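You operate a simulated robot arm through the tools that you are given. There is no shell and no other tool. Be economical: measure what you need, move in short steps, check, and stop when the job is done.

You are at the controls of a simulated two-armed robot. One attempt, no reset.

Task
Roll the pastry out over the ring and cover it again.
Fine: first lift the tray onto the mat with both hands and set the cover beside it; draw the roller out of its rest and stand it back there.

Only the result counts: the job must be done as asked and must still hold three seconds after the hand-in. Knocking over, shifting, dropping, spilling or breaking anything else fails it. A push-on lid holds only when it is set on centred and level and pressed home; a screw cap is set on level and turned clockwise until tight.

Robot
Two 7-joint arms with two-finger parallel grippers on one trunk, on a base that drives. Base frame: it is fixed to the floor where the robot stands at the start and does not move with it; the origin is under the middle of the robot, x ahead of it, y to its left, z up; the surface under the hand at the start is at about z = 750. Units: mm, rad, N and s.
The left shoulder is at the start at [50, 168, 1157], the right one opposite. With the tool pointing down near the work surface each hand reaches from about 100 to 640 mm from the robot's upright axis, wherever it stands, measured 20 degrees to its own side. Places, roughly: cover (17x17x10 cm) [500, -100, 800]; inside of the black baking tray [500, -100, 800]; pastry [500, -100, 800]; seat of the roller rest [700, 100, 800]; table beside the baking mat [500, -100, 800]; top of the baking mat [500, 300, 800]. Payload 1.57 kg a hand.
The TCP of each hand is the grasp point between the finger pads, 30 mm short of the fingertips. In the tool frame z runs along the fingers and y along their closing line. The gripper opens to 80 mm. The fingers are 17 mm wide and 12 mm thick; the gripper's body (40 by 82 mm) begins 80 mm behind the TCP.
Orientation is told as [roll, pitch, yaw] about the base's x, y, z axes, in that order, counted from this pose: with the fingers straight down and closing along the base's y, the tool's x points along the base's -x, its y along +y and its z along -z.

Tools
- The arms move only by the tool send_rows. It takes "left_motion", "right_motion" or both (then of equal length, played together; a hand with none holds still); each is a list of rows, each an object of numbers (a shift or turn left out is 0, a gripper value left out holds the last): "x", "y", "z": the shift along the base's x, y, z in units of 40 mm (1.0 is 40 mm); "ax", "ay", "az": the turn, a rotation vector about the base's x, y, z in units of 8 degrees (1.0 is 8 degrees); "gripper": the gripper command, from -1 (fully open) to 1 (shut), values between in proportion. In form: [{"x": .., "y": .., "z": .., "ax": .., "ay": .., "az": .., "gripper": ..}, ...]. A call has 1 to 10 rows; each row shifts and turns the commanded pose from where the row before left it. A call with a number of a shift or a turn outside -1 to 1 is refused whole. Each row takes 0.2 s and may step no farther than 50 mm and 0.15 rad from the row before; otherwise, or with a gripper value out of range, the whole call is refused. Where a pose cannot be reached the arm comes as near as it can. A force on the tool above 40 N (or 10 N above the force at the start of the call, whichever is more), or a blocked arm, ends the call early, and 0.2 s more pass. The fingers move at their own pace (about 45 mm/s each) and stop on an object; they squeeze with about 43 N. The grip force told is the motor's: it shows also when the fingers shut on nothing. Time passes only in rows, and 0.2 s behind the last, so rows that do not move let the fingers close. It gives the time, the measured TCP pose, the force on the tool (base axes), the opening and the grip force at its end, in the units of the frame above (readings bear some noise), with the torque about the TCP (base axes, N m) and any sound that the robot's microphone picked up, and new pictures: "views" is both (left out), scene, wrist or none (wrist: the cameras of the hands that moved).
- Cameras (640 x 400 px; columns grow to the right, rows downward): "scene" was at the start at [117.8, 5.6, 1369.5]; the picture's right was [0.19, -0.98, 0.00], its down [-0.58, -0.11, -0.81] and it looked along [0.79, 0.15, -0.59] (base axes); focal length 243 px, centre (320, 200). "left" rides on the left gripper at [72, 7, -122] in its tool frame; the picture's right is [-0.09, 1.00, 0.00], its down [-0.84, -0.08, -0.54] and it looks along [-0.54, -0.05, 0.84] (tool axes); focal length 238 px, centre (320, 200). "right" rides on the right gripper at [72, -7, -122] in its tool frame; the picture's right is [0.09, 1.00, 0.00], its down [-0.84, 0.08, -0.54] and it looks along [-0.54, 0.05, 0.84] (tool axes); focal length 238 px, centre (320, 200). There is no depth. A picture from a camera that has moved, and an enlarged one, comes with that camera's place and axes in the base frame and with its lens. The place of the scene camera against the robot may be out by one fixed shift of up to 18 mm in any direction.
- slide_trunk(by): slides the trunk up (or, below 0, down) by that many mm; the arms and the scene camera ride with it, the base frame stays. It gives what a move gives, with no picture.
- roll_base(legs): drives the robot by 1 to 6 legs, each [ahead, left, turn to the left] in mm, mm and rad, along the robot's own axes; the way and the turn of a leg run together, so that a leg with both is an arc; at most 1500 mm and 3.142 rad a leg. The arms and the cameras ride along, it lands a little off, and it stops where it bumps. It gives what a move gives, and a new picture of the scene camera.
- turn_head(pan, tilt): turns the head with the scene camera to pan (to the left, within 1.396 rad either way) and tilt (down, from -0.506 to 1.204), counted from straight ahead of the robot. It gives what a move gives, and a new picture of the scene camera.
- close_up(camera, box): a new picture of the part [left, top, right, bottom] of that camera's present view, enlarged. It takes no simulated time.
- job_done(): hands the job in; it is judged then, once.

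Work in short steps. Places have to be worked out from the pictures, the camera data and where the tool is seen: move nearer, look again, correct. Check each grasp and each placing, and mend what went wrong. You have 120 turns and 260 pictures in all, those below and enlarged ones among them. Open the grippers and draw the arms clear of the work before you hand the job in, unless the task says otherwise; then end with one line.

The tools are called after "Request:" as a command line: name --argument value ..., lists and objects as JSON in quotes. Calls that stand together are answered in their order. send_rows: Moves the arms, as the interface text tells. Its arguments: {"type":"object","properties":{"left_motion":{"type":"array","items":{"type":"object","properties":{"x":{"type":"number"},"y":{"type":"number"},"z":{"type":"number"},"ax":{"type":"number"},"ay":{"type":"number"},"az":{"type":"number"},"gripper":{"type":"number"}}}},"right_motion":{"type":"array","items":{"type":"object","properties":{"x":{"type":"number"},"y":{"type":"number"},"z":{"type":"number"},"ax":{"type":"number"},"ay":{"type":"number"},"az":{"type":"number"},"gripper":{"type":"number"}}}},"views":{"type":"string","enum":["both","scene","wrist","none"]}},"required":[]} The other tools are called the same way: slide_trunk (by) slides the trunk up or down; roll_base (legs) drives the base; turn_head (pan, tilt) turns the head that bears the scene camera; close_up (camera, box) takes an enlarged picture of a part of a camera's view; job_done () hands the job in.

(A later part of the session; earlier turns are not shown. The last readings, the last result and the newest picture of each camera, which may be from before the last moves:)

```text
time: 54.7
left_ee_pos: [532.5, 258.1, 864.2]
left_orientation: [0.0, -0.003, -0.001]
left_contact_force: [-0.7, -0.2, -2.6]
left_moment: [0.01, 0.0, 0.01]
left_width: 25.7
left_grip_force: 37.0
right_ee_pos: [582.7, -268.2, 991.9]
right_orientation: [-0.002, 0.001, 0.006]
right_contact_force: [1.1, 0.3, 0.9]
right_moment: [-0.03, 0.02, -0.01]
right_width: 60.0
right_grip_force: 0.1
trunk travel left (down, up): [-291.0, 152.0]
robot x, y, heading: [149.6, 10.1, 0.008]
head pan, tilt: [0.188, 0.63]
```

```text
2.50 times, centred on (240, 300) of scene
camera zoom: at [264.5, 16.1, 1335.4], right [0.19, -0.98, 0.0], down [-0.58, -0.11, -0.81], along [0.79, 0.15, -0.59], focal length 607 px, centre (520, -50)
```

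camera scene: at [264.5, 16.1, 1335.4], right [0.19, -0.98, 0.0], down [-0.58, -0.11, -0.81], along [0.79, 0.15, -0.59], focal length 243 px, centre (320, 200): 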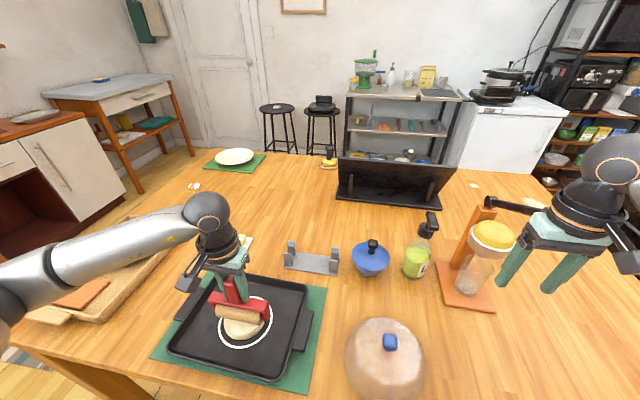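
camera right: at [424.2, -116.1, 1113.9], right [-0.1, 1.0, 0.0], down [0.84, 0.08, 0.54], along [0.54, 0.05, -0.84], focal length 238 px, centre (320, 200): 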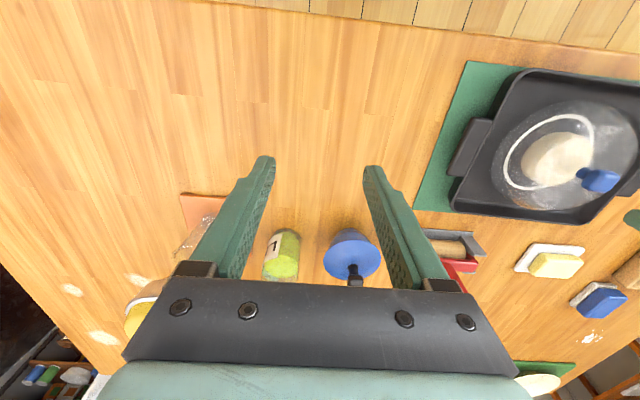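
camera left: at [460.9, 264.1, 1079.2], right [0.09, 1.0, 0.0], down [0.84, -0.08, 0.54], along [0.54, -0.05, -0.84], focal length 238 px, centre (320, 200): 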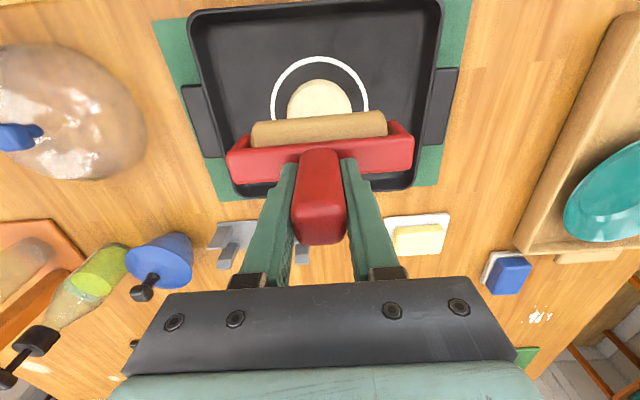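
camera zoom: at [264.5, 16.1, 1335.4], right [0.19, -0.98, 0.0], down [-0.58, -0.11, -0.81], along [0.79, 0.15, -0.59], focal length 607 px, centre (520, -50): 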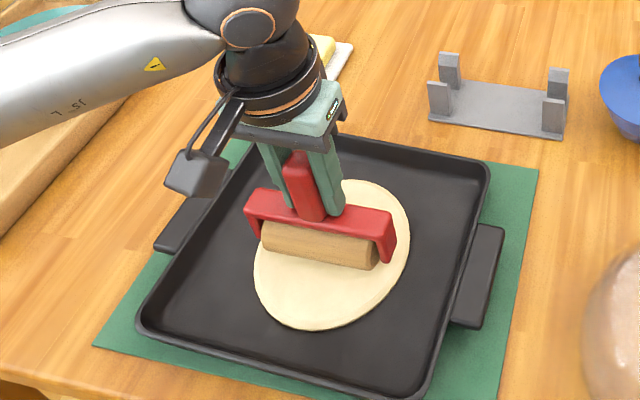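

The ring is completely covered at about r 71 mm, still inside the cover. I'll lift the roller and inspect.

Request:
send_rows --left_motion '[{"z": 0.3}, {"z": 0.7}, {"z": 0.8}, {"z": 0.6}, {"x": 0.4}, {"x": 0.7, "y": -0.3}, {"x": 0.7, "y": -0.4}, {"x": 0.7, "y": -0.5}]' --views "wrist"

Request:
close_up --camera "scene" --box '[140, 220, 340, 380]'

```text
time: 56.5
left_ee_pos: [634.3, 211.2, 962.2]
left_orientation: [0.0, -0.001, 0.0]
left_contact_force: [-0.1, 0.2, -2.6]
left_moment: [-0.01, -0.03, 0.0]
left_width: 26.0
left_grip_force: 37.3
right_ee_pos: [582.1, -269.2, 991.2]
right_orientation: [0.001, -0.001, 0.005]
right_contact_force: [0.1, -0.8, 0.1]
right_moment: [0.01, 0.01, -0.02]
right_width: 60.0
right_grip_force: 0.0
trunk travel left (down, up): [-291.0, 152.0]
robot x, y, heading: [148.6, 9.6, -0.001]
head pan, tilt: [0.188, 0.63]
camera left: at [562.4, 217.5, 1083.3], right [0.09, 1.0, 0.0], down [0.84, -0.08, 0.54], along [0.54, -0.05, -0.84], focal length 238 px, centre (320, 200)
```

left: 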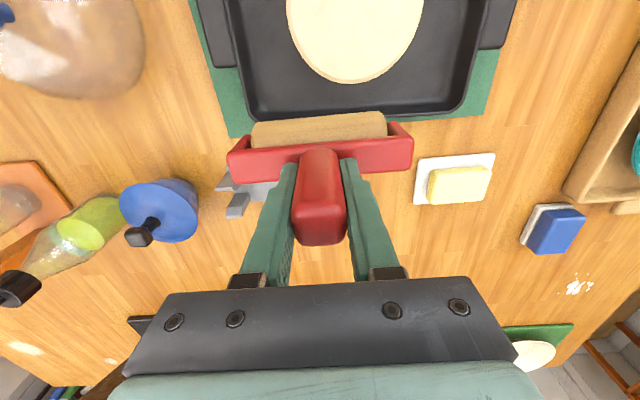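

```text
2.50 times, centred on (240, 300) of scene
camera zoom: at [264.8, 15.6, 1335.4], right [0.19, -0.98, 0.0], down [-0.58, -0.11, -0.81], along [0.79, 0.15, -0.59], focal length 607 px, centre (520, -50)
```

zoom: 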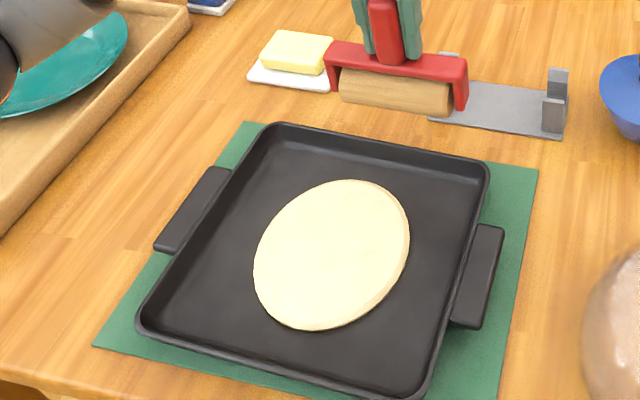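

The ring is fully hidden under a round sheet. I'll take the roller back above its rest at (739.5, 138.5).

Request:
send_rows --left_motion '[{"x": 0.6, "y": -0.4}, {"x": 0.7, "y": -0.5}, {"x": 0.7, "y": -0.5}, {"x": 0.63, "y": -0.4}, {}, {}]' --views "wrist"

Request:
close_up --camera "scene" --box '[250, 180, 380, 280]'

```text
time: 57.9
left_ee_pos: [737.9, 136.6, 961.6]
left_orientation: [0.0, -0.001, -0.002]
left_contact_force: [0.4, 0.2, -3.3]
left_moment: [0.0, -0.04, 0.0]
left_width: 25.7
left_grip_force: 36.9
right_ee_pos: [583.1, -267.9, 991.1]
right_orientation: [-0.002, 0.0, 0.006]
right_contact_force: [-0.1, -0.5, -0.8]
right_moment: [0.0, 0.0, 0.0]
right_width: 60.1
right_grip_force: 0.1
trunk travel left (down, up): [-291.0, 152.0]
robot x, y, heading: [145.3, 11.1, -0.002]
head pan, tilt: [0.188, 0.63]
camera left: at [666.3, 143.7, 1083.0], right [0.09, 1.0, 0.0], down [0.84, -0.08, 0.54], along [0.54, -0.05, -0.84], focal length 238 px, centre (320, 200)
```

left: 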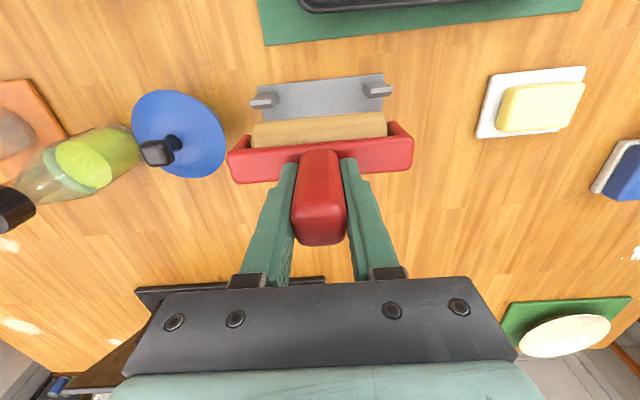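

```text
4.00 times, centred on (315, 230) of scene
camera zoom: at [264.6, 15.9, 1335.4], right [0.19, -0.98, 0.0], down [-0.58, -0.11, -0.81], along [0.79, 0.15, -0.59], focal length 971 px, centre (340, 80)
```

zoom: 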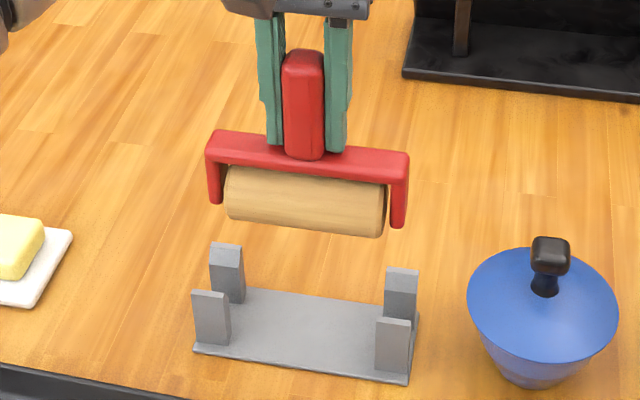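

Compared with the picture just after lifting, the hand is about 1.5 mm short in x and 1 mm in y. I'll correct that and descend part way to check alignment.

Request:
send_rows --left_motion '[{"x": 0.04, "y": 0.025, "z": -0.4}, {"z": -0.6}, {"z": -0.5}, {"z": -0.25}, {}]' --views "wrist"

Request:
close_up --camera "scene" --box '[250, 180, 380, 280]'

Request:
close_up --camera "left" --box '[200, 70, 440, 220]'

```text
time: 59.1
left_ee_pos: [739.8, 139.0, 890.5]
left_orientation: [0.0, -0.001, -0.002]
left_contact_force: [0.1, -0.4, -1.9]
left_moment: [-0.01, -0.01, 0.02]
left_width: 25.8
left_grip_force: 37.2
right_ee_pos: [582.3, -268.7, 991.0]
right_orientation: [-0.001, 0.0, 0.006]
right_contact_force: [-0.2, 0.0, -0.9]
right_moment: [0.01, 0.01, -0.01]
right_width: 59.9
right_grip_force: 0.0
trunk travel left (down, up): [-291.0, 152.0]
robot x, y, heading: [147.1, 11.9, -0.004]
head pan, tilt: [0.188, 0.63]
camera left: at [668.1, 146.1, 1012.5], right [0.09, 1.0, 0.0], down [0.84, -0.08, 0.54], along [0.54, -0.05, -0.84], focal length 238 px, centre (320, 200)
```

left: 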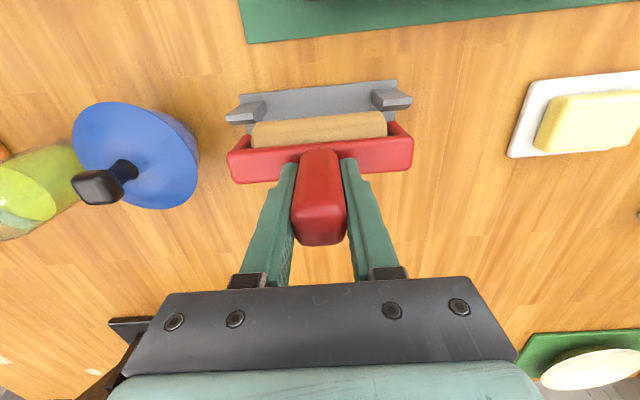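

```text
4.00 times, centred on (315, 230) of scene
camera zoom: at [264.6, 16.0, 1335.4], right [0.19, -0.98, 0.0], down [-0.58, -0.11, -0.81], along [0.79, 0.15, -0.59], focal length 971 px, centre (340, 80)
```

zoom: 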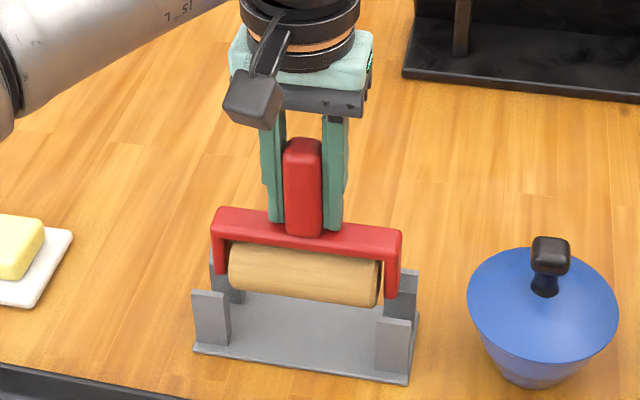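

```text
2.67 times, centred on (320, 145) of left
camera zoom: at [668.1, 146.1, 1012.5], right [0.09, 1.0, 0.0], down [0.84, -0.08, 0.54], along [0.54, -0.05, -0.84], focal length 636 px, centre (320, 347)
```

zoom: 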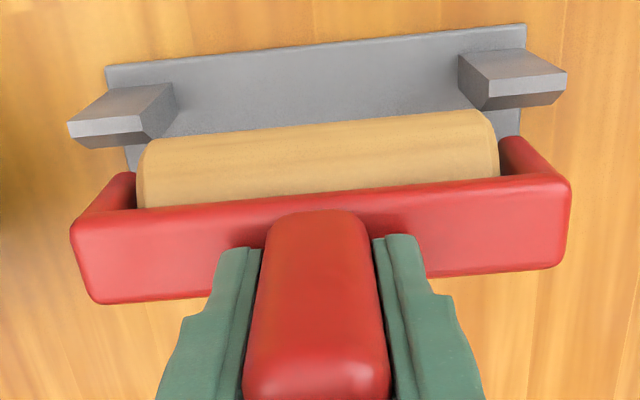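

It lines up with the recorded pose, and the posts have lead-in chamfers. I'll lower it into the slots in small steps.

Request:
send_rows --left_motion '[{"z": -0.25}, {"z": -0.25}, {"z": -0.2}, {"z": -0.15}, {"z": -0.1}, {"z": -0.05}, {}]' --views "wrist"

Request:
close_up --camera "scene" --box '[250, 180, 380, 280]'

```text
time: 60.7
left_ee_pos: [740.6, 138.0, 851.0]
left_orientation: [-0.002, -0.003, -0.003]
left_contact_force: [0.1, 0.8, -3.1]
left_moment: [0.0, -0.01, 0.01]
left_width: 25.8
left_grip_force: 37.3
right_ee_pos: [582.8, -268.2, 990.4]
right_orientation: [-0.001, 0.001, 0.005]
right_contact_force: [0.6, 1.0, -0.4]
right_moment: [0.02, 0.01, 0.01]
right_width: 59.8
right_grip_force: 0.1
trunk travel left (down, up): [-291.0, 152.0]
robot x, y, heading: [149.6, 12.9, -0.003]
head pan, tilt: [0.188, 0.63]
camera left: at [668.5, 146.1, 972.0], right [0.09, 1.0, 0.0], down [0.84, -0.08, 0.54], along [0.54, -0.05, -0.84], focal length 238 px, centre (320, 200)
```

left: 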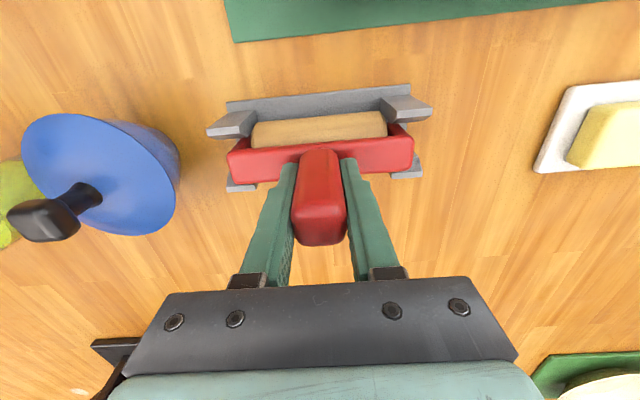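

```text
4.00 times, centred on (315, 230) of scene
camera zoom: at [264.6, 16.0, 1335.4], right [0.19, -0.98, 0.0], down [-0.58, -0.11, -0.81], along [0.79, 0.15, -0.59], focal length 971 px, centre (340, 80)
```

zoom: 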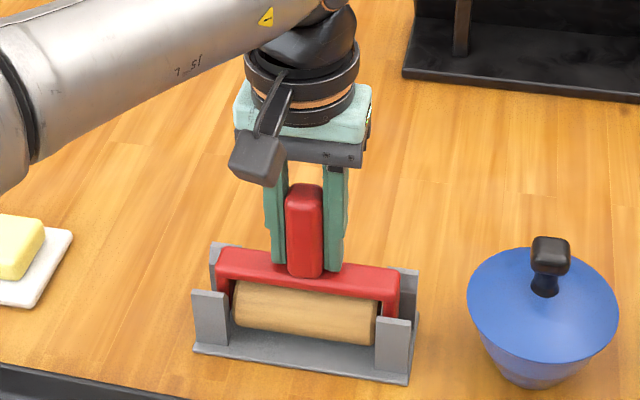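

It is in the slots, about 4 mm from seated, with no side force. I'll lower until it touches.

Request:
send_rows --left_motion '[{"z": -0.05}, {"z": -0.04}, {}]' --views "none"

Request:
send_rows --left_motion '[{"z": -0.03}, {}]' --views "none"

```text
time: 61.5
left_ee_pos: [739.9, 139.2, 848.0]
left_orientation: [-0.002, -0.002, -0.001]
left_contact_force: [-0.1, 0.0, -1.0]
left_moment: [0.08, -0.01, 0.0]
left_width: 26.0
left_grip_force: 36.8
right_ee_pos: [582.6, -268.5, 991.7]
right_orientation: [-0.003, -0.002, 0.004]
right_contact_force: [-0.7, 0.3, 0.8]
right_moment: [0.01, -0.02, 0.02]
right_width: 60.0
right_grip_force: 0.0
trunk travel left (down, up): [-291.0, 152.0]
robot x, y, heading: [148.5, 10.1, -0.001]
head pan, tilt: [0.188, 0.63]
```

```text
time: 62.1
left_ee_pos: [740.0, 138.5, 847.8]
left_orientation: [-0.001, -0.003, -0.002]
left_contact_force: [0.2, 1.5, 6.6]
left_moment: [0.21, 0.02, -0.02]
left_width: 26.0
left_grip_force: 36.9
right_ee_pos: [581.6, -267.7, 991.1]
right_orientation: [0.001, 0.0, 0.006]
right_contact_force: [-0.5, 0.2, 0.0]
right_moment: [0.02, -0.03, 0.0]
right_width: 60.0
right_grip_force: 0.0
trunk travel left (down, up): [-291.0, 152.0]
robot x, y, heading: [147.6, 11.9, -0.003]
head pan, tilt: [0.188, 0.63]
```

The roller is seated (upward force 6.6 N at z 847.8). I'll open and rise straight up.

Request:
send_rows --left_motion '[{"gripper": -0.3}, {}, {}, {}, {"z": 0.3}, {"z": 0.7}, {"z": 0.8}, {"z": 0.9}]' --views "wrist"

Request:
close_up --camera "scene" --box '[250, 180, 380, 280]'

```text
time: 63.9
left_ee_pos: [738.7, 135.4, 952.4]
left_orientation: [-0.001, -0.002, -0.003]
left_contact_force: [0.6, -1.1, 0.5]
left_moment: [-0.01, -0.02, 0.0]
left_width: 52.1
left_grip_force: 0.0
right_ee_pos: [581.8, -268.9, 991.1]
right_orientation: [0.0, 0.0, 0.005]
right_contact_force: [-0.1, 0.3, -0.1]
right_moment: [0.0, -0.03, -0.04]
right_width: 60.0
right_grip_force: 0.1
trunk travel left (down, up): [-291.0, 152.0]
robot x, y, heading: [145.7, 9.4, 0.001]
head pan, tilt: [0.188, 0.63]
camera left: at [667.0, 143.4, 1074.1], right [0.09, 1.0, 0.0], down [0.84, -0.08, 0.54], along [0.54, -0.05, -0.84], focal length 238 px, centre (320, 200)
```

left: 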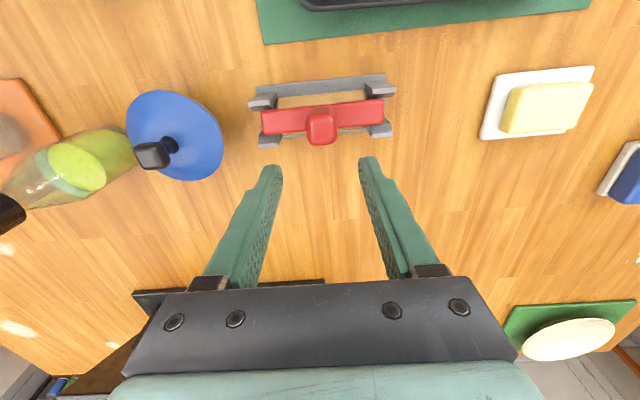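

```text
4.00 times, centred on (315, 230) of scene
camera zoom: at [264.1, 15.8, 1335.5], right [0.19, -0.98, 0.0], down [-0.58, -0.11, -0.81], along [0.79, 0.15, -0.59], focal length 971 px, centre (340, 80)
```

zoom: 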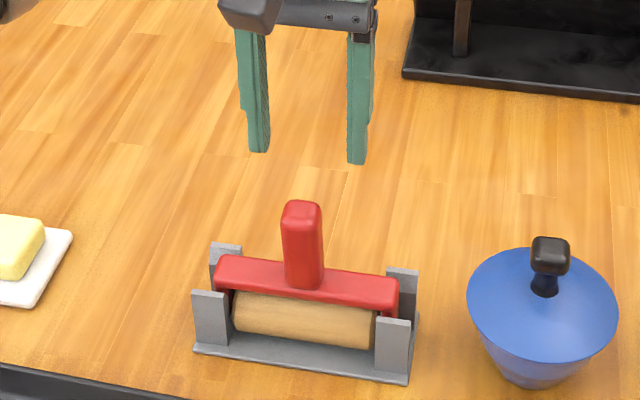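

The roller is in the rest, but its handle now seems to lean toward the robot: top at x≈726 instead of 740. I'll look closely.

Request:
close_up --camera "left" --box '[240, 60, 400, 160]'

Request:
close_up --camera "scene" --box '[280, 225, 345, 280]'

```text
4.00 times, centred on (320, 110) of left
camera zoom: at [667.0, 143.4, 1074.1], right [0.09, 1.0, 0.0], down [0.84, -0.08, 0.54], along [0.54, -0.05, -0.84], focal length 953 px, centre (320, 560)
```

zoom: 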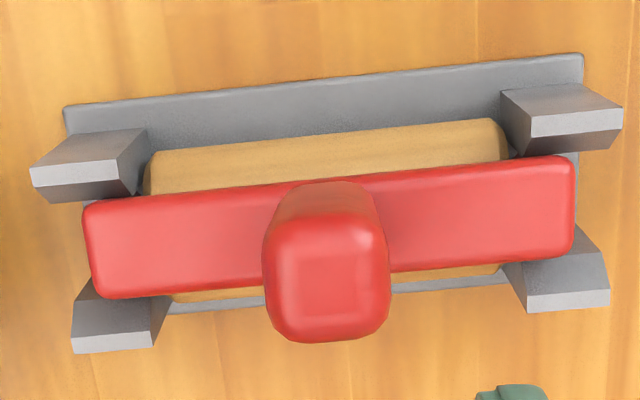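

```text
7.27 times, centred on (312, 252) of scene
camera zoom: at [264.1, 15.8, 1335.5], right [0.19, -0.98, 0.0], down [-0.58, -0.11, -0.81], along [0.79, 0.15, -0.59], focal length 1766 px, centre (374, -182)
```

zoom: 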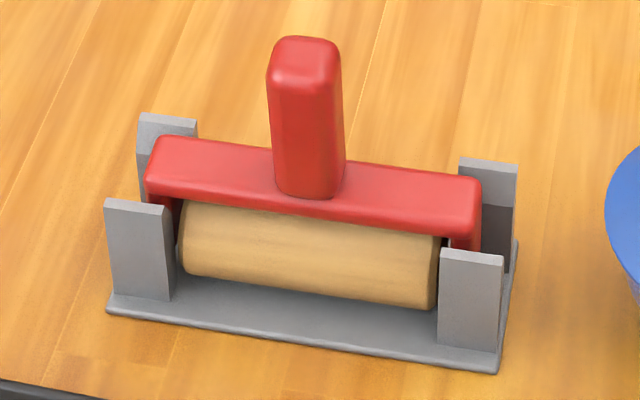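

The roller sits in its slots, perhaps leaning within the slack. I'll let time pass while retracting the left hand, then re-check whether it is steady.

Request:
send_rows --left_motion '[{"x": -0.8, "z": 0.3}, {"x": -0.9, "z": 0.3}, {"x": -0.9, "z": 0.3}, {"x": -0.9, "z": 0.3}, {"x": -0.9}, {"x": -0.9}, {}]' --views "wrist"

Request:
close_up --camera "scene" --box '[280, 225, 345, 280]'

Request:
close_up --camera "left" --box '[240, 170, 400, 290]'

```text
time: 65.5
left_ee_pos: [528.5, 135.5, 1002.1]
left_orientation: [0.0, -0.002, -0.002]
left_contact_force: [-0.9, 0.8, -0.1]
left_moment: [0.02, 0.01, 0.02]
left_width: 51.7
left_grip_force: 0.1
right_ee_pos: [581.8, -268.0, 991.5]
right_orientation: [-0.001, 0.001, 0.007]
right_contact_force: [-0.5, 0.3, -0.5]
right_moment: [0.05, 0.0, -0.04]
right_width: 60.1
right_grip_force: 0.0
trunk travel left (down, up): [-291.0, 152.0]
robot x, y, heading: [148.7, 10.5, 0.001]
head pan, tilt: [0.188, 0.63]
camera left: at [456.9, 143.0, 1122.8], right [0.09, 1.0, 0.0], down [0.84, -0.08, 0.54], along [0.54, -0.05, -0.84], focal length 238 px, centre (320, 200)
```

left: 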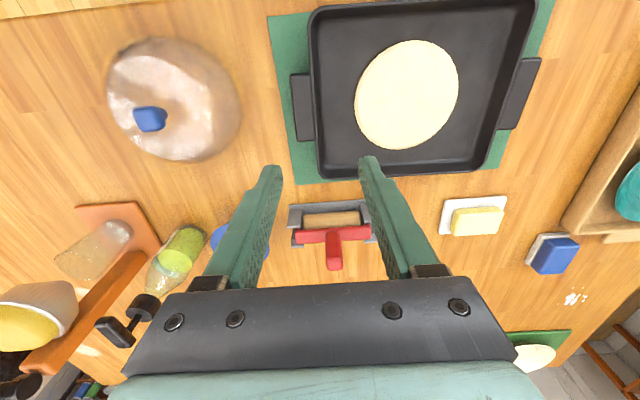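

```text
7.27 times, centred on (312, 252) of scene
camera zoom: at [264.4, 15.9, 1335.5], right [0.19, -0.98, 0.0], down [-0.58, -0.11, -0.81], along [0.79, 0.15, -0.59], focal length 1766 px, centre (374, -182)
```

zoom: 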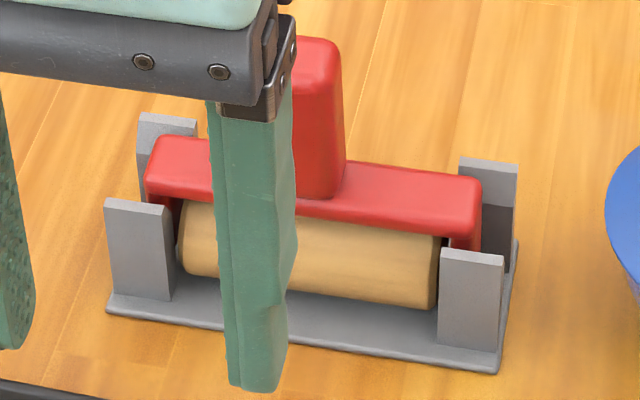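

```text
3.33 times, centred on (320, 230) of left
camera zoom: at [456.9, 143.0, 1122.8], right [0.09, 1.0, 0.0], down [0.84, -0.08, 0.54], along [0.54, -0.05, -0.84], focal length 794 px, centre (320, 100)
```

zoom: 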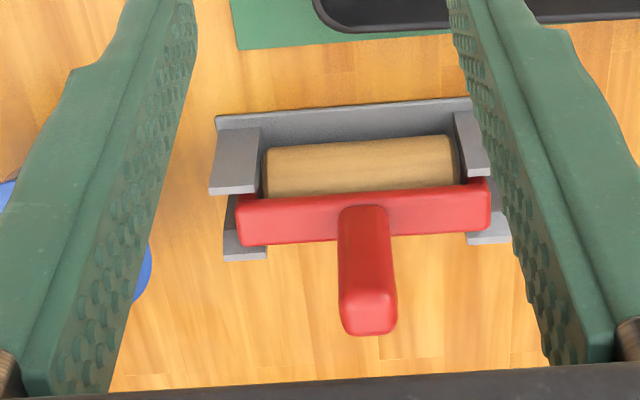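

The roller is steady but leans about 7° toward the robot within the slot's play. I'll nudge it upright with the closed fingertips from the near side, starting by moving up in front of the handle.

Request:
send_rows --left_motion '[{"x": 0.8, "gripper": 1}, {"x": 0.8}, {"x": 0.8}, {"x": 0.8, "y": 0.09}, {"x": 0.6}, {"x": 0.12, "z": -0.6}, {"z": -0.8}, {"z": -0.9}, {"z": -0.9}, {}]' --views "wrist"

Request:
close_up --camera "scene" --box '[250, 180, 380, 280]'

```text
time: 67.7
left_ee_pos: [684.6, 139.8, 874.4]
left_orientation: [0.0, -0.001, -0.002]
left_contact_force: [0.2, -1.0, 0.1]
left_moment: [0.02, -0.02, 0.0]
left_width: 0.0
left_grip_force: 20.6
right_ee_pos: [582.5, -268.3, 990.8]
right_orientation: [0.001, -0.001, 0.005]
right_contact_force: [0.3, 0.7, 0.0]
right_moment: [-0.01, 0.01, -0.01]
right_width: 59.8
right_grip_force: 0.0
trunk travel left (down, up): [-291.0, 152.0]
robot x, y, heading: [148.8, 13.1, 0.001]
head pan, tilt: [0.188, 0.63]
camera left: at [613.7, 147.1, 995.5], right [0.09, 1.0, 0.0], down [0.84, -0.08, 0.54], along [0.54, -0.05, -0.84], focal length 238 px, centre (320, 200)
```

left: 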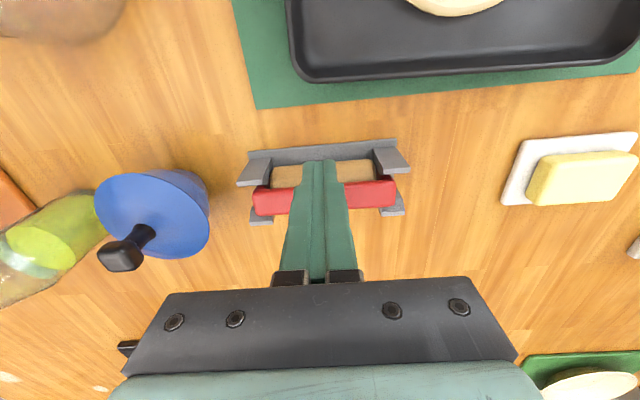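

```text
4.00 times, centred on (315, 230) of scene
camera zoom: at [264.3, 15.9, 1335.5], right [0.19, -0.98, 0.0], down [-0.58, -0.11, -0.81], along [0.79, 0.15, -0.59], focal length 971 px, centre (340, 80)
```

zoom: 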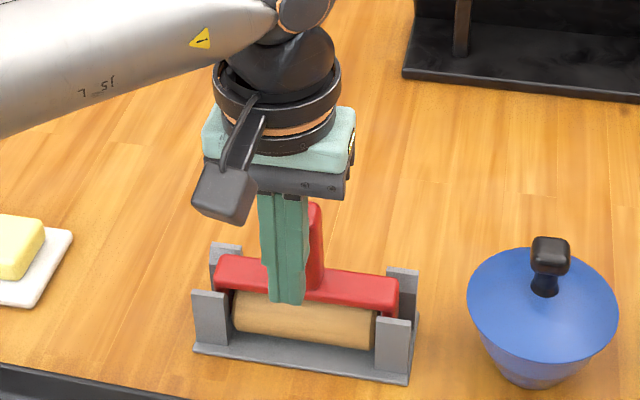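

The fingertips are in front of the handle. I'll approach and push gently until the handle should be upright, at TCP x≈719.

Request:
send_rows --left_motion '[{"x": 0.3}, {"x": 0.25}, {"x": 0.06}, {"x": 0.06}, {"x": 0.06}, {"x": 0.06}, {"x": 0.06}, {}]' --views "none"

Request:
close_up --camera "scene" --box '[250, 180, 380, 280]'

```text
time: 69.5
left_ee_pos: [718.8, 141.1, 873.8]
left_orientation: [-0.001, -0.001, -0.003]
left_contact_force: [-0.2, 0.2, 0.0]
left_moment: [0.03, 0.01, 0.0]
left_width: 0.1
left_grip_force: 21.1
right_ee_pos: [583.0, -268.4, 991.5]
right_orientation: [-0.001, 0.0, 0.006]
right_contact_force: [-0.7, 1.1, 0.0]
right_moment: [-0.05, -0.01, -0.01]
right_width: 59.7
right_grip_force: 0.1
trunk travel left (down, up): [-291.0, 152.0]
robot x, y, heading: [147.7, 9.5, -0.001]
head pan, tilt: [0.188, 0.63]
```

```text
4.00 times, centred on (315, 230) of scene
camera zoom: at [264.3, 16.0, 1335.5], right [0.19, -0.98, 0.0], down [-0.58, -0.11, -0.81], along [0.79, 0.15, -0.59], focal length 971 px, centre (340, 80)
```

zoom: 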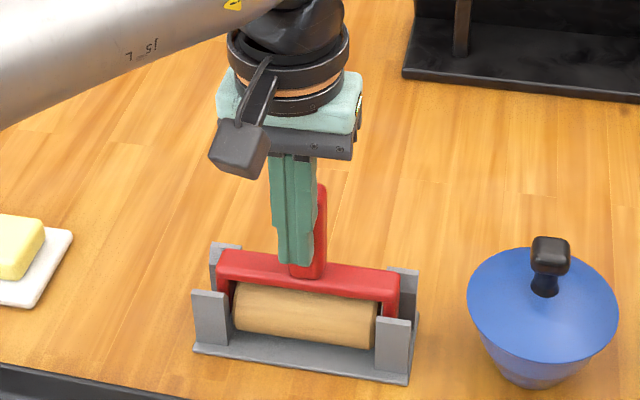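

The handle moved to upright or slightly past, with no residual force on the fingers. I'll back off and check.

Request:
send_rows --left_motion '[{"x": -0.2}, {"x": -0.6}, {"z": 0.8}, {"z": 0.9}, {"z": 0.9, "x": -0.3}, {"x": -0.9}, {"x": -0.9}, {}]' --views "none"

Request:
close_up --camera "scene" --box '[250, 180, 380, 280]'

Request:
close_up --camera "left" --box '[220, 140, 420, 270]'

```text
time: 71.3
left_ee_pos: [604.4, 142.5, 977.8]
left_orientation: [0.0, 0.0, -0.003]
left_contact_force: [-0.8, -0.2, 0.1]
left_moment: [0.04, -0.02, -0.01]
left_width: 0.1
left_grip_force: 21.1
right_ee_pos: [581.4, -268.9, 990.9]
right_orientation: [-0.002, -0.001, 0.006]
right_contact_force: [1.3, -0.3, 0.4]
right_moment: [-0.01, -0.02, 0.02]
right_width: 59.9
right_grip_force: 0.0
trunk travel left (down, up): [-291.0, 152.0]
robot x, y, heading: [145.5, 7.3, -0.003]
head pan, tilt: [0.188, 0.63]
```

```text
4.00 times, centred on (315, 230) of scene
camera zoom: at [264.4, 15.9, 1335.4], right [0.19, -0.98, 0.0], down [-0.58, -0.11, -0.81], along [0.79, 0.15, -0.59], focal length 971 px, centre (340, 80)
```

zoom: 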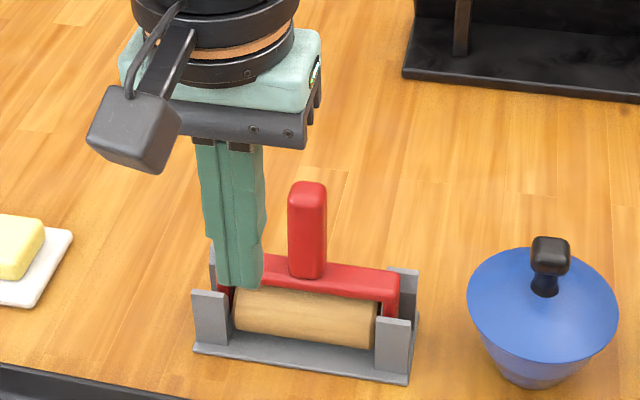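

```text
3.08 times, centred on (320, 205) of left
camera zoom: at [532.9, 149.4, 1099.7], right [0.09, 1.0, 0.0], down [0.84, -0.08, 0.54], along [0.54, -0.05, -0.84], focal length 733 px, centre (320, 185)
```

zoom: 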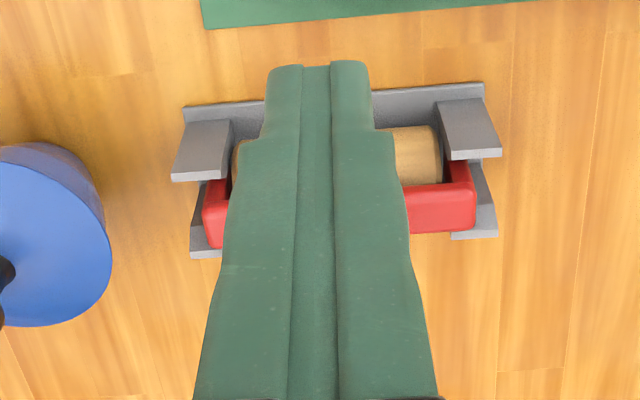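

The handle now stands within about 4° of upright, resting stably in the slots, and the rest hasn't moved. Next I'll drive back and right to fetch the cover.

Request:
roll_base --legs '[[-100, 0, 0], [0, -60, 0]]'

Request:
send_rows --left_motion '[{"y": -0.8, "gripper": -1}, {"y": -0.9}, {"y": -0.9}, {"y": -0.9}, {}]' --views "wrist"

```text
time: 73.3
left_ee_pos: [504.3, 81.9, 979.2]
left_orientation: [-0.001, -0.003, -0.002]
left_contact_force: [-0.5, 0.1, -0.9]
left_moment: [0.01, 0.0, -0.03]
left_width: 0.1
left_grip_force: 21.6
right_ee_pos: [480.7, -329.0, 990.5]
right_orientation: [0.002, 0.0, 0.005]
right_contact_force: [-0.8, 0.5, 0.1]
right_moment: [0.0, -0.03, 0.01]
right_width: 60.3
right_grip_force: 0.1
trunk travel left (down, up): [-291.0, 152.0]
robot x, y, heading: [45.5, -50.1, 0.002]
head pan, tilt: [0.188, 0.63]
camera scene: at [162.8, -44.5, 1335.5], right [0.19, -0.98, 0.0], down [-0.58, -0.11, -0.81], along [0.79, 0.15, -0.59], focal length 243 px, centre (320, 200)
```

scene: 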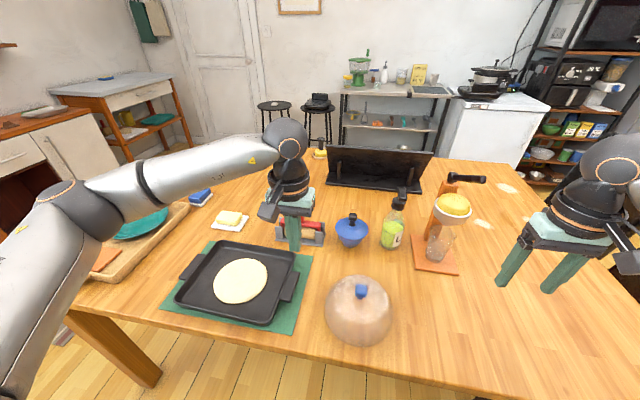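

```text
time: 74.5
left_ee_pos: [502.8, -56.8, 979.0]
left_orientation: [-0.002, -0.002, 0.0]
left_contact_force: [-0.2, 0.6, 0.4]
left_moment: [0.0, 0.01, 0.03]
left_width: 79.9
left_grip_force: 0.1
right_ee_pos: [481.0, -329.0, 991.1]
right_orientation: [-0.001, 0.001, 0.005]
right_contact_force: [-0.5, 0.1, 0.0]
right_moment: [-0.05, 0.0, -0.01]
right_width: 60.2
right_grip_force: 0.0
trunk travel left (down, up): [-291.0, 152.0]
robot x, y, heading: [42.5, -49.5, 0.0]
head pan, tilt: [0.188, 0.63]
camera left: at [430.5, -51.1, 1100.7], right [0.09, 1.0, 0.0], down [0.84, -0.08, 0.54], along [0.54, -0.05, -0.84], focal length 238 px, centre (320, 200)
```

left: 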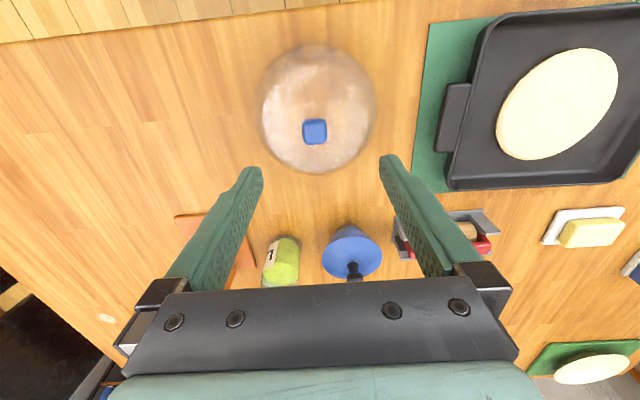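

The knob is at (510.5, −65) as left. I'll lower over it to the same grip height.

Request:
send_rows --left_motion '[{"x": 0.19, "y": -0.2, "z": -0.6}, {"z": -0.8}, {"z": -0.8}, {"z": -0.6}, {"z": -0.25}, {"z": -0.1}, {}]' --views "wrist"

```text
time: 76.1
left_ee_pos: [511.0, -65.0, 854.0]
left_orientation: [0.0, -0.001, -0.001]
left_contact_force: [0.4, -0.4, -0.6]
left_moment: [0.03, 0.01, -0.01]
left_width: 80.0
left_grip_force: 0.0
right_ee_pos: [480.3, -329.1, 991.7]
right_orientation: [0.002, -0.001, 0.006]
right_contact_force: [1.0, -0.1, 0.3]
right_moment: [-0.04, 0.01, -0.01]
right_width: 60.4
right_grip_force: 0.1
trunk travel left (down, up): [-291.0, 152.0]
robot x, y, heading: [47.2, -47.5, -0.001]
head pan, tilt: [0.188, 0.63]
camera left: at [439.1, -58.1, 973.5], right [0.09, 1.0, 0.0], down [0.84, -0.08, 0.54], along [0.54, -0.05, -0.84], focal length 238 px, centre (320, 200)
```

left: 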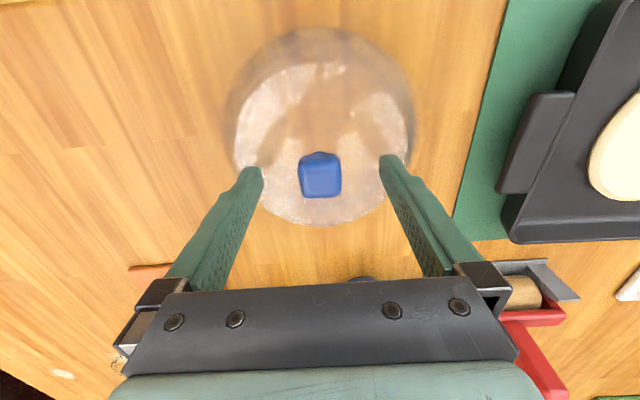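

The knob is centred between the fingers. I'll lower 5 mm, close, and lift.

Request:
send_rows --left_motion '[{"z": -0.12}, {"gripper": 1}, {}, {}, {}, {}]' --views "none"

Request:
send_rows --left_motion '[{"z": 0.2}, {"z": 0.5}, {"z": 0.6}, {"z": 0.6}, {"z": 0.6}, {"z": 0.4}, {}]' --views "both"

```text
time: 77.5
left_ee_pos: [510.7, -65.2, 846.9]
left_orientation: [0.001, -0.001, -0.002]
left_contact_force: [-0.5, 0.7, -0.1]
left_moment: [0.06, -0.04, 0.03]
left_width: 27.8
left_grip_force: 31.1
right_ee_pos: [481.6, -328.6, 991.4]
right_orientation: [0.0, -0.001, 0.006]
right_contact_force: [0.0, 0.7, -0.3]
right_moment: [0.02, 0.0, 0.01]
right_width: 60.0
right_grip_force: 0.0
trunk travel left (down, up): [-291.0, 152.0]
robot x, y, heading: [49.6, -51.3, 0.0]
head pan, tilt: [0.188, 0.63]
```

```text
time: 79.1
left_ee_pos: [509.8, -64.8, 964.7]
left_orientation: [0.002, 0.001, -0.001]
left_contact_force: [0.6, 0.5, -1.6]
left_moment: [0.01, 0.02, 0.03]
left_width: 27.3
left_grip_force: 38.2
right_ee_pos: [481.2, -328.5, 991.6]
right_orientation: [0.001, 0.0, 0.006]
right_contact_force: [-0.1, 0.1, -0.4]
right_moment: [0.01, 0.04, 0.01]
right_width: 60.0
right_grip_force: 0.0
trunk travel left (down, up): [-291.0, 152.0]
robot x, y, heading: [47.1, -49.7, -0.003]
head pan, tilt: [0.188, 0.63]
camera scene: at [163.0, -44.1, 1335.4], right [0.19, -0.98, 0.0], down [-0.58, -0.11, -0.81], along [0.79, 0.15, -0.59], focal length 243 px, centre (320, 200)
camera left: at [439.2, -58.0, 1085.3], right [0.09, 1.0, 0.0], down [0.84, -0.08, 0.54], along [0.54, -0.05, -0.84], focal length 238 px, centre (320, 200)
```

scene: 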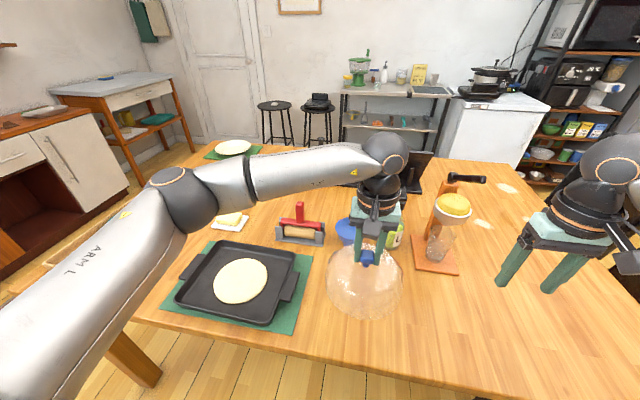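
left: 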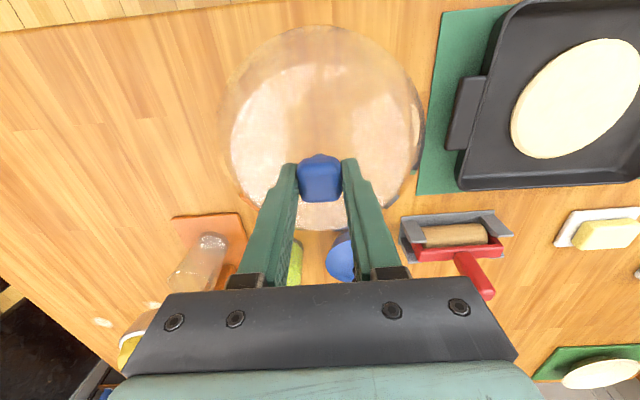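

The cover is held. I'll carry it left: first with the arm, then the base.

Request:
send_rows --left_motion '[{"y": 0.3}, {"y": 0.5, "x": 0.1}, {"y": 0.7, "x": 0.1}, {"y": 0.7, "x": 0.1}, {"y": 0.8, "x": 0.1}, {"y": 0.8, "x": 0.1}, {"y": 0.7, "x": 0.07}, {"y": 0.6}, {"y": 0.4}, {}]' --views "none"

Request:
roll_base --legs '[[0, 103, 0]]'

Request:
send_rows --left_motion '[{}]' --views "wrist"

```text
time: 81.3
left_ee_pos: [535.4, 154.5, 963.1]
left_orientation: [0.0, -0.002, -0.001]
left_contact_force: [-1.0, 0.6, -1.7]
left_moment: [0.0, -0.01, -0.01]
left_width: 27.3
left_grip_force: 38.1
right_ee_pos: [481.0, -328.9, 990.1]
right_orientation: [0.0, -0.001, 0.003]
right_contact_force: [-0.8, 0.1, 0.9]
right_moment: [-0.01, 0.0, -0.02]
right_width: 60.1
right_grip_force: 0.1
trunk travel left (down, up): [-291.0, 152.0]
robot x, y, heading: [42.2, -52.5, -0.002]
head pan, tilt: [0.188, 0.63]
```

```text
time: 82.9
left_ee_pos: [534.9, 257.7, 964.1]
left_orientation: [-0.003, -0.002, -0.003]
left_contact_force: [-0.1, -0.1, -1.7]
left_moment: [-0.03, -0.02, 0.03]
left_width: 27.2
left_grip_force: 37.1
right_ee_pos: [481.2, -224.6, 991.0]
right_orientation: [-0.002, 0.0, 0.004]
right_contact_force: [-0.2, -0.8, 0.2]
right_moment: [-0.01, 0.04, -0.01]
right_width: 60.1
right_grip_force: 0.1
trunk travel left (down, up): [-291.0, 152.0]
robot x, y, heading: [45.9, 53.7, -0.003]
head pan, tilt: [0.188, 0.63]
camera scene: at [163.1, 60.0, 1335.4], right [0.18, -0.98, 0.0], down [-0.58, -0.11, -0.81], along [0.79, 0.15, -0.59], focal length 243 px, centre (320, 200)
```

scene: 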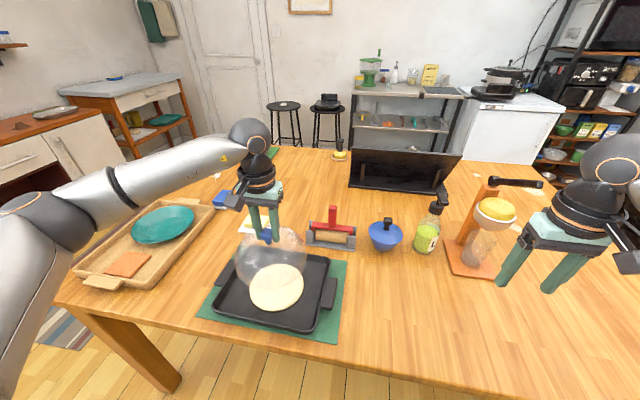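

```text
time: 83.3
left_ee_pos: [534.4, 256.6, 964.3]
left_orientation: [0.0, -0.001, -0.005]
left_contact_force: [0.5, -0.8, -2.0]
left_moment: [0.0, 0.02, 0.01]
left_width: 27.2
left_grip_force: 37.7
right_ee_pos: [481.3, -224.9, 990.9]
right_orientation: [0.001, -0.001, 0.004]
right_contact_force: [-0.4, 0.0, 0.3]
right_moment: [-0.01, -0.02, 0.0]
right_width: 59.9
right_grip_force: 0.0
trunk travel left (down, up): [-291.0, 152.0]
robot x, y, heading: [44.6, 53.5, -0.004]
head pan, tilt: [0.188, 0.63]
camera left: at [462.8, 264.6, 1085.0], right [0.09, 1.0, 0.0], down [0.84, -0.08, 0.54], along [0.54, -0.05, -0.84], focal length 238 px, centre (320, 200)
```

left: 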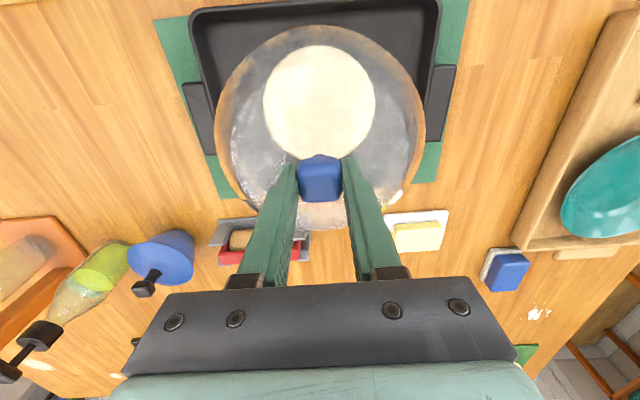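

The pastry's centre measures (533, 259). I'll align to it and lower to about 15 mm above seating.

Request:
send_rows --left_motion '[{"x": -0.04, "y": 0.04, "z": -0.4}, {"z": -0.7}, {"z": -0.6}, {"z": -0.4}, {"z": -0.2}, {}]' --views "wrist"

Request:
close_up --camera "scene" --box '[190, 220, 360, 350]'

```text
time: 84.7
left_ee_pos: [533.2, 259.7, 871.1]
left_orientation: [-0.003, -0.001, -0.003]
left_contact_force: [0.8, 0.3, -1.3]
left_moment: [-0.01, -0.02, 0.02]
left_width: 27.3
left_grip_force: 37.6
right_ee_pos: [480.2, -225.2, 991.0]
right_orientation: [-0.001, 0.001, 0.003]
right_contact_force: [0.6, -0.2, -0.7]
right_moment: [0.02, 0.02, -0.02]
right_width: 59.8
right_grip_force: 0.1
trunk travel left (down, up): [-291.0, 152.0]
robot x, y, heading: [44.9, 55.4, -0.007]
head pan, tilt: [0.188, 0.63]
camera left: at [461.6, 266.8, 992.3], right [0.1, 1.0, 0.0], down [0.84, -0.08, 0.54], along [0.54, -0.05, -0.84], focal length 238 px, centre (320, 200)
```

left: 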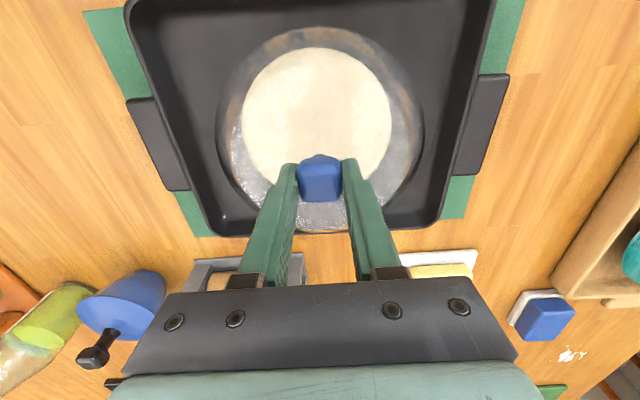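

```text
3.08 times, centred on (275, 285) of scene
camera zoom: at [163.1, 59.7, 1335.4], right [0.18, -0.98, 0.0], down [-0.58, -0.11, -0.81], along [0.79, 0.15, -0.59], focal length 747 px, centre (458, -62)
```

zoom: 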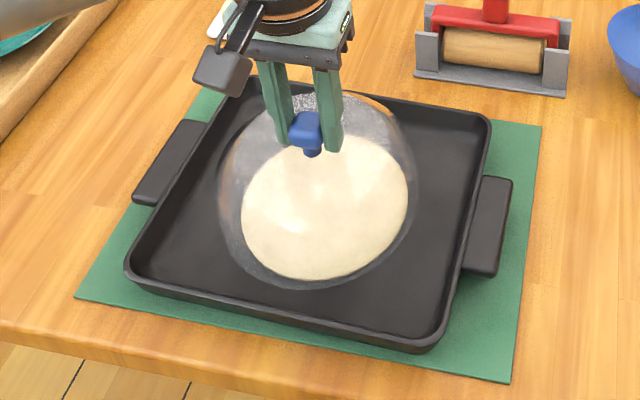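

The cover is centred and the pastry sits well inside it. I'll lower in small steps toward the seating height of about 857–858.

Request:
send_rows --left_motion '[{"z": -0.12}, {"z": -0.08}, {"z": -0.06}, {}]' --views "none"

Request:
send_rows --left_motion '[{"z": -0.05}, {"z": -0.03}, {}]' --views "none"

```text
time: 85.7
left_ee_pos: [531.7, 258.7, 862.0]
left_orientation: [0.0, -0.003, -0.005]
left_contact_force: [-0.2, -0.6, -1.6]
left_moment: [-0.02, 0.04, 0.03]
left_width: 27.3
left_grip_force: 37.7
right_ee_pos: [480.2, -226.8, 992.1]
right_orientation: [-0.002, -0.001, 0.004]
right_contact_force: [0.2, -0.3, 0.3]
right_moment: [0.0, 0.01, 0.04]
right_width: 60.0
right_grip_force: 0.1
trunk travel left (down, up): [-291.0, 152.0]
robot x, y, heading: [45.1, 54.3, -0.003]
head pan, tilt: [0.188, 0.63]
```

```text
time: 86.5
left_ee_pos: [531.9, 257.6, 857.8]
left_orientation: [-0.001, -0.002, -0.004]
left_contact_force: [-0.9, -0.4, -2.1]
left_moment: [-0.02, -0.03, -0.01]
left_width: 27.3
left_grip_force: 37.1
right_ee_pos: [480.8, -225.8, 991.7]
right_orientation: [-0.002, 0.001, 0.005]
right_contact_force: [0.1, -0.2, 0.4]
right_moment: [0.01, 0.04, 0.03]
right_width: 59.7
right_grip_force: 0.0
trunk travel left (down, up): [-291.0, 152.0]
robot x, y, heading: [43.0, 54.2, -0.004]
head pan, tilt: [0.188, 0.63]
```

Request:
send_rows --left_motion '[{"z": -0.04}, {}]' --views "none"

Request:
send_rows --left_motion '[{"z": -0.03}, {}]' --views "none"

```text
time: 87.1
left_ee_pos: [532.3, 259.3, 855.7]
left_orientation: [-0.001, -0.001, -0.004]
left_contact_force: [-0.5, -0.4, 0.2]
left_moment: [0.07, 0.02, 0.02]
left_width: 27.2
left_grip_force: 37.8
right_ee_pos: [479.7, -226.1, 990.3]
right_orientation: [0.0, 0.0, 0.003]
right_contact_force: [-0.9, 0.0, 0.3]
right_moment: [0.0, 0.01, 0.0]
right_width: 60.0
right_grip_force: 0.1
trunk travel left (down, up): [-291.0, 152.0]
robot x, y, heading: [46.2, 54.7, 0.001]
head pan, tilt: [0.188, 0.63]
```

```text
time: 87.7
left_ee_pos: [532.6, 257.9, 856.4]
left_orientation: [-0.002, -0.002, -0.007]
left_contact_force: [0.3, 0.4, 4.5]
left_moment: [0.07, 0.44, -0.01]
left_width: 27.4
left_grip_force: 38.1
right_ee_pos: [481.1, -225.0, 992.4]
right_orientation: [0.001, 0.001, 0.003]
right_contact_force: [-0.3, 0.4, -0.1]
right_moment: [0.0, -0.01, 0.01]
right_width: 59.8
right_grip_force: 0.0
trunk travel left (down, up): [-291.0, 152.0]
robot x, y, heading: [46.7, 54.0, 0.001]
head pan, tilt: [0.188, 0.63]
```

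The cover has touched down (4.5 N up at z≈856). I'll open, rise and inspect.

Request:
send_rows --left_motion '[{"gripper": -1}, {}, {}, {}, {"z": 0.4}, {"z": 0.8}, {"z": 0.9}, {"z": 0.9}]' --views "wrist"

Request:
close_up --camera "scene" --box '[190, 200, 390, 350]'

```text
time: 89.5
left_ee_pos: [534.4, 258.8, 974.8]
left_orientation: [-0.001, -0.001, -0.003]
left_contact_force: [0.1, -0.3, -0.3]
left_moment: [0.02, -0.01, 0.0]
left_width: 79.8
left_grip_force: 0.1
right_ee_pos: [480.4, -224.6, 991.6]
right_orientation: [-0.001, -0.001, 0.003]
right_contact_force: [-0.8, 1.1, -0.6]
right_moment: [0.03, 0.0, -0.01]
right_width: 59.9
right_grip_force: 0.1
trunk travel left (down, up): [-291.0, 152.0]
robot x, y, heading: [43.4, 54.9, 0.001]
head pan, tilt: [0.188, 0.63]
camera left: at [463.1, 266.0, 1096.0], right [0.1, 1.0, 0.0], down [0.84, -0.08, 0.54], along [0.54, -0.05, -0.84], focal length 238 px, centre (320, 200)
```

left: 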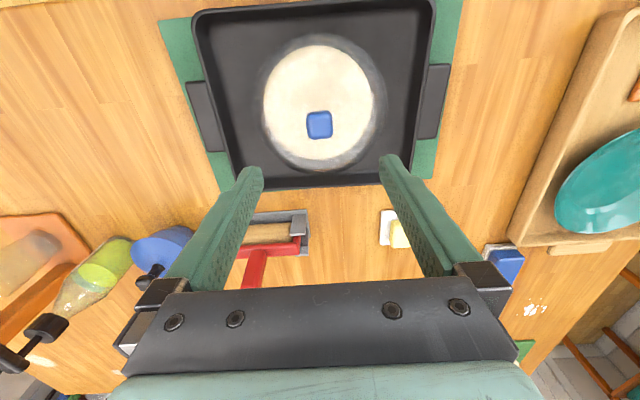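

```text
2.67 times, centred on (290, 275) of scene
camera zoom: at [162.8, 59.5, 1335.4], right [0.18, -0.98, 0.0], down [-0.58, -0.11, -0.81], along [0.79, 0.15, -0.59], focal length 647 px, centre (400, 0)
```

zoom: 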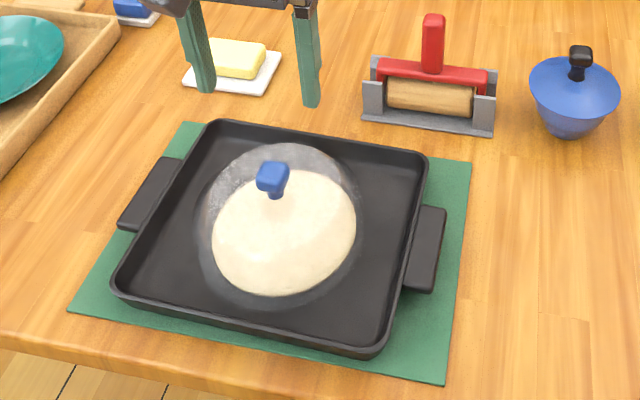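

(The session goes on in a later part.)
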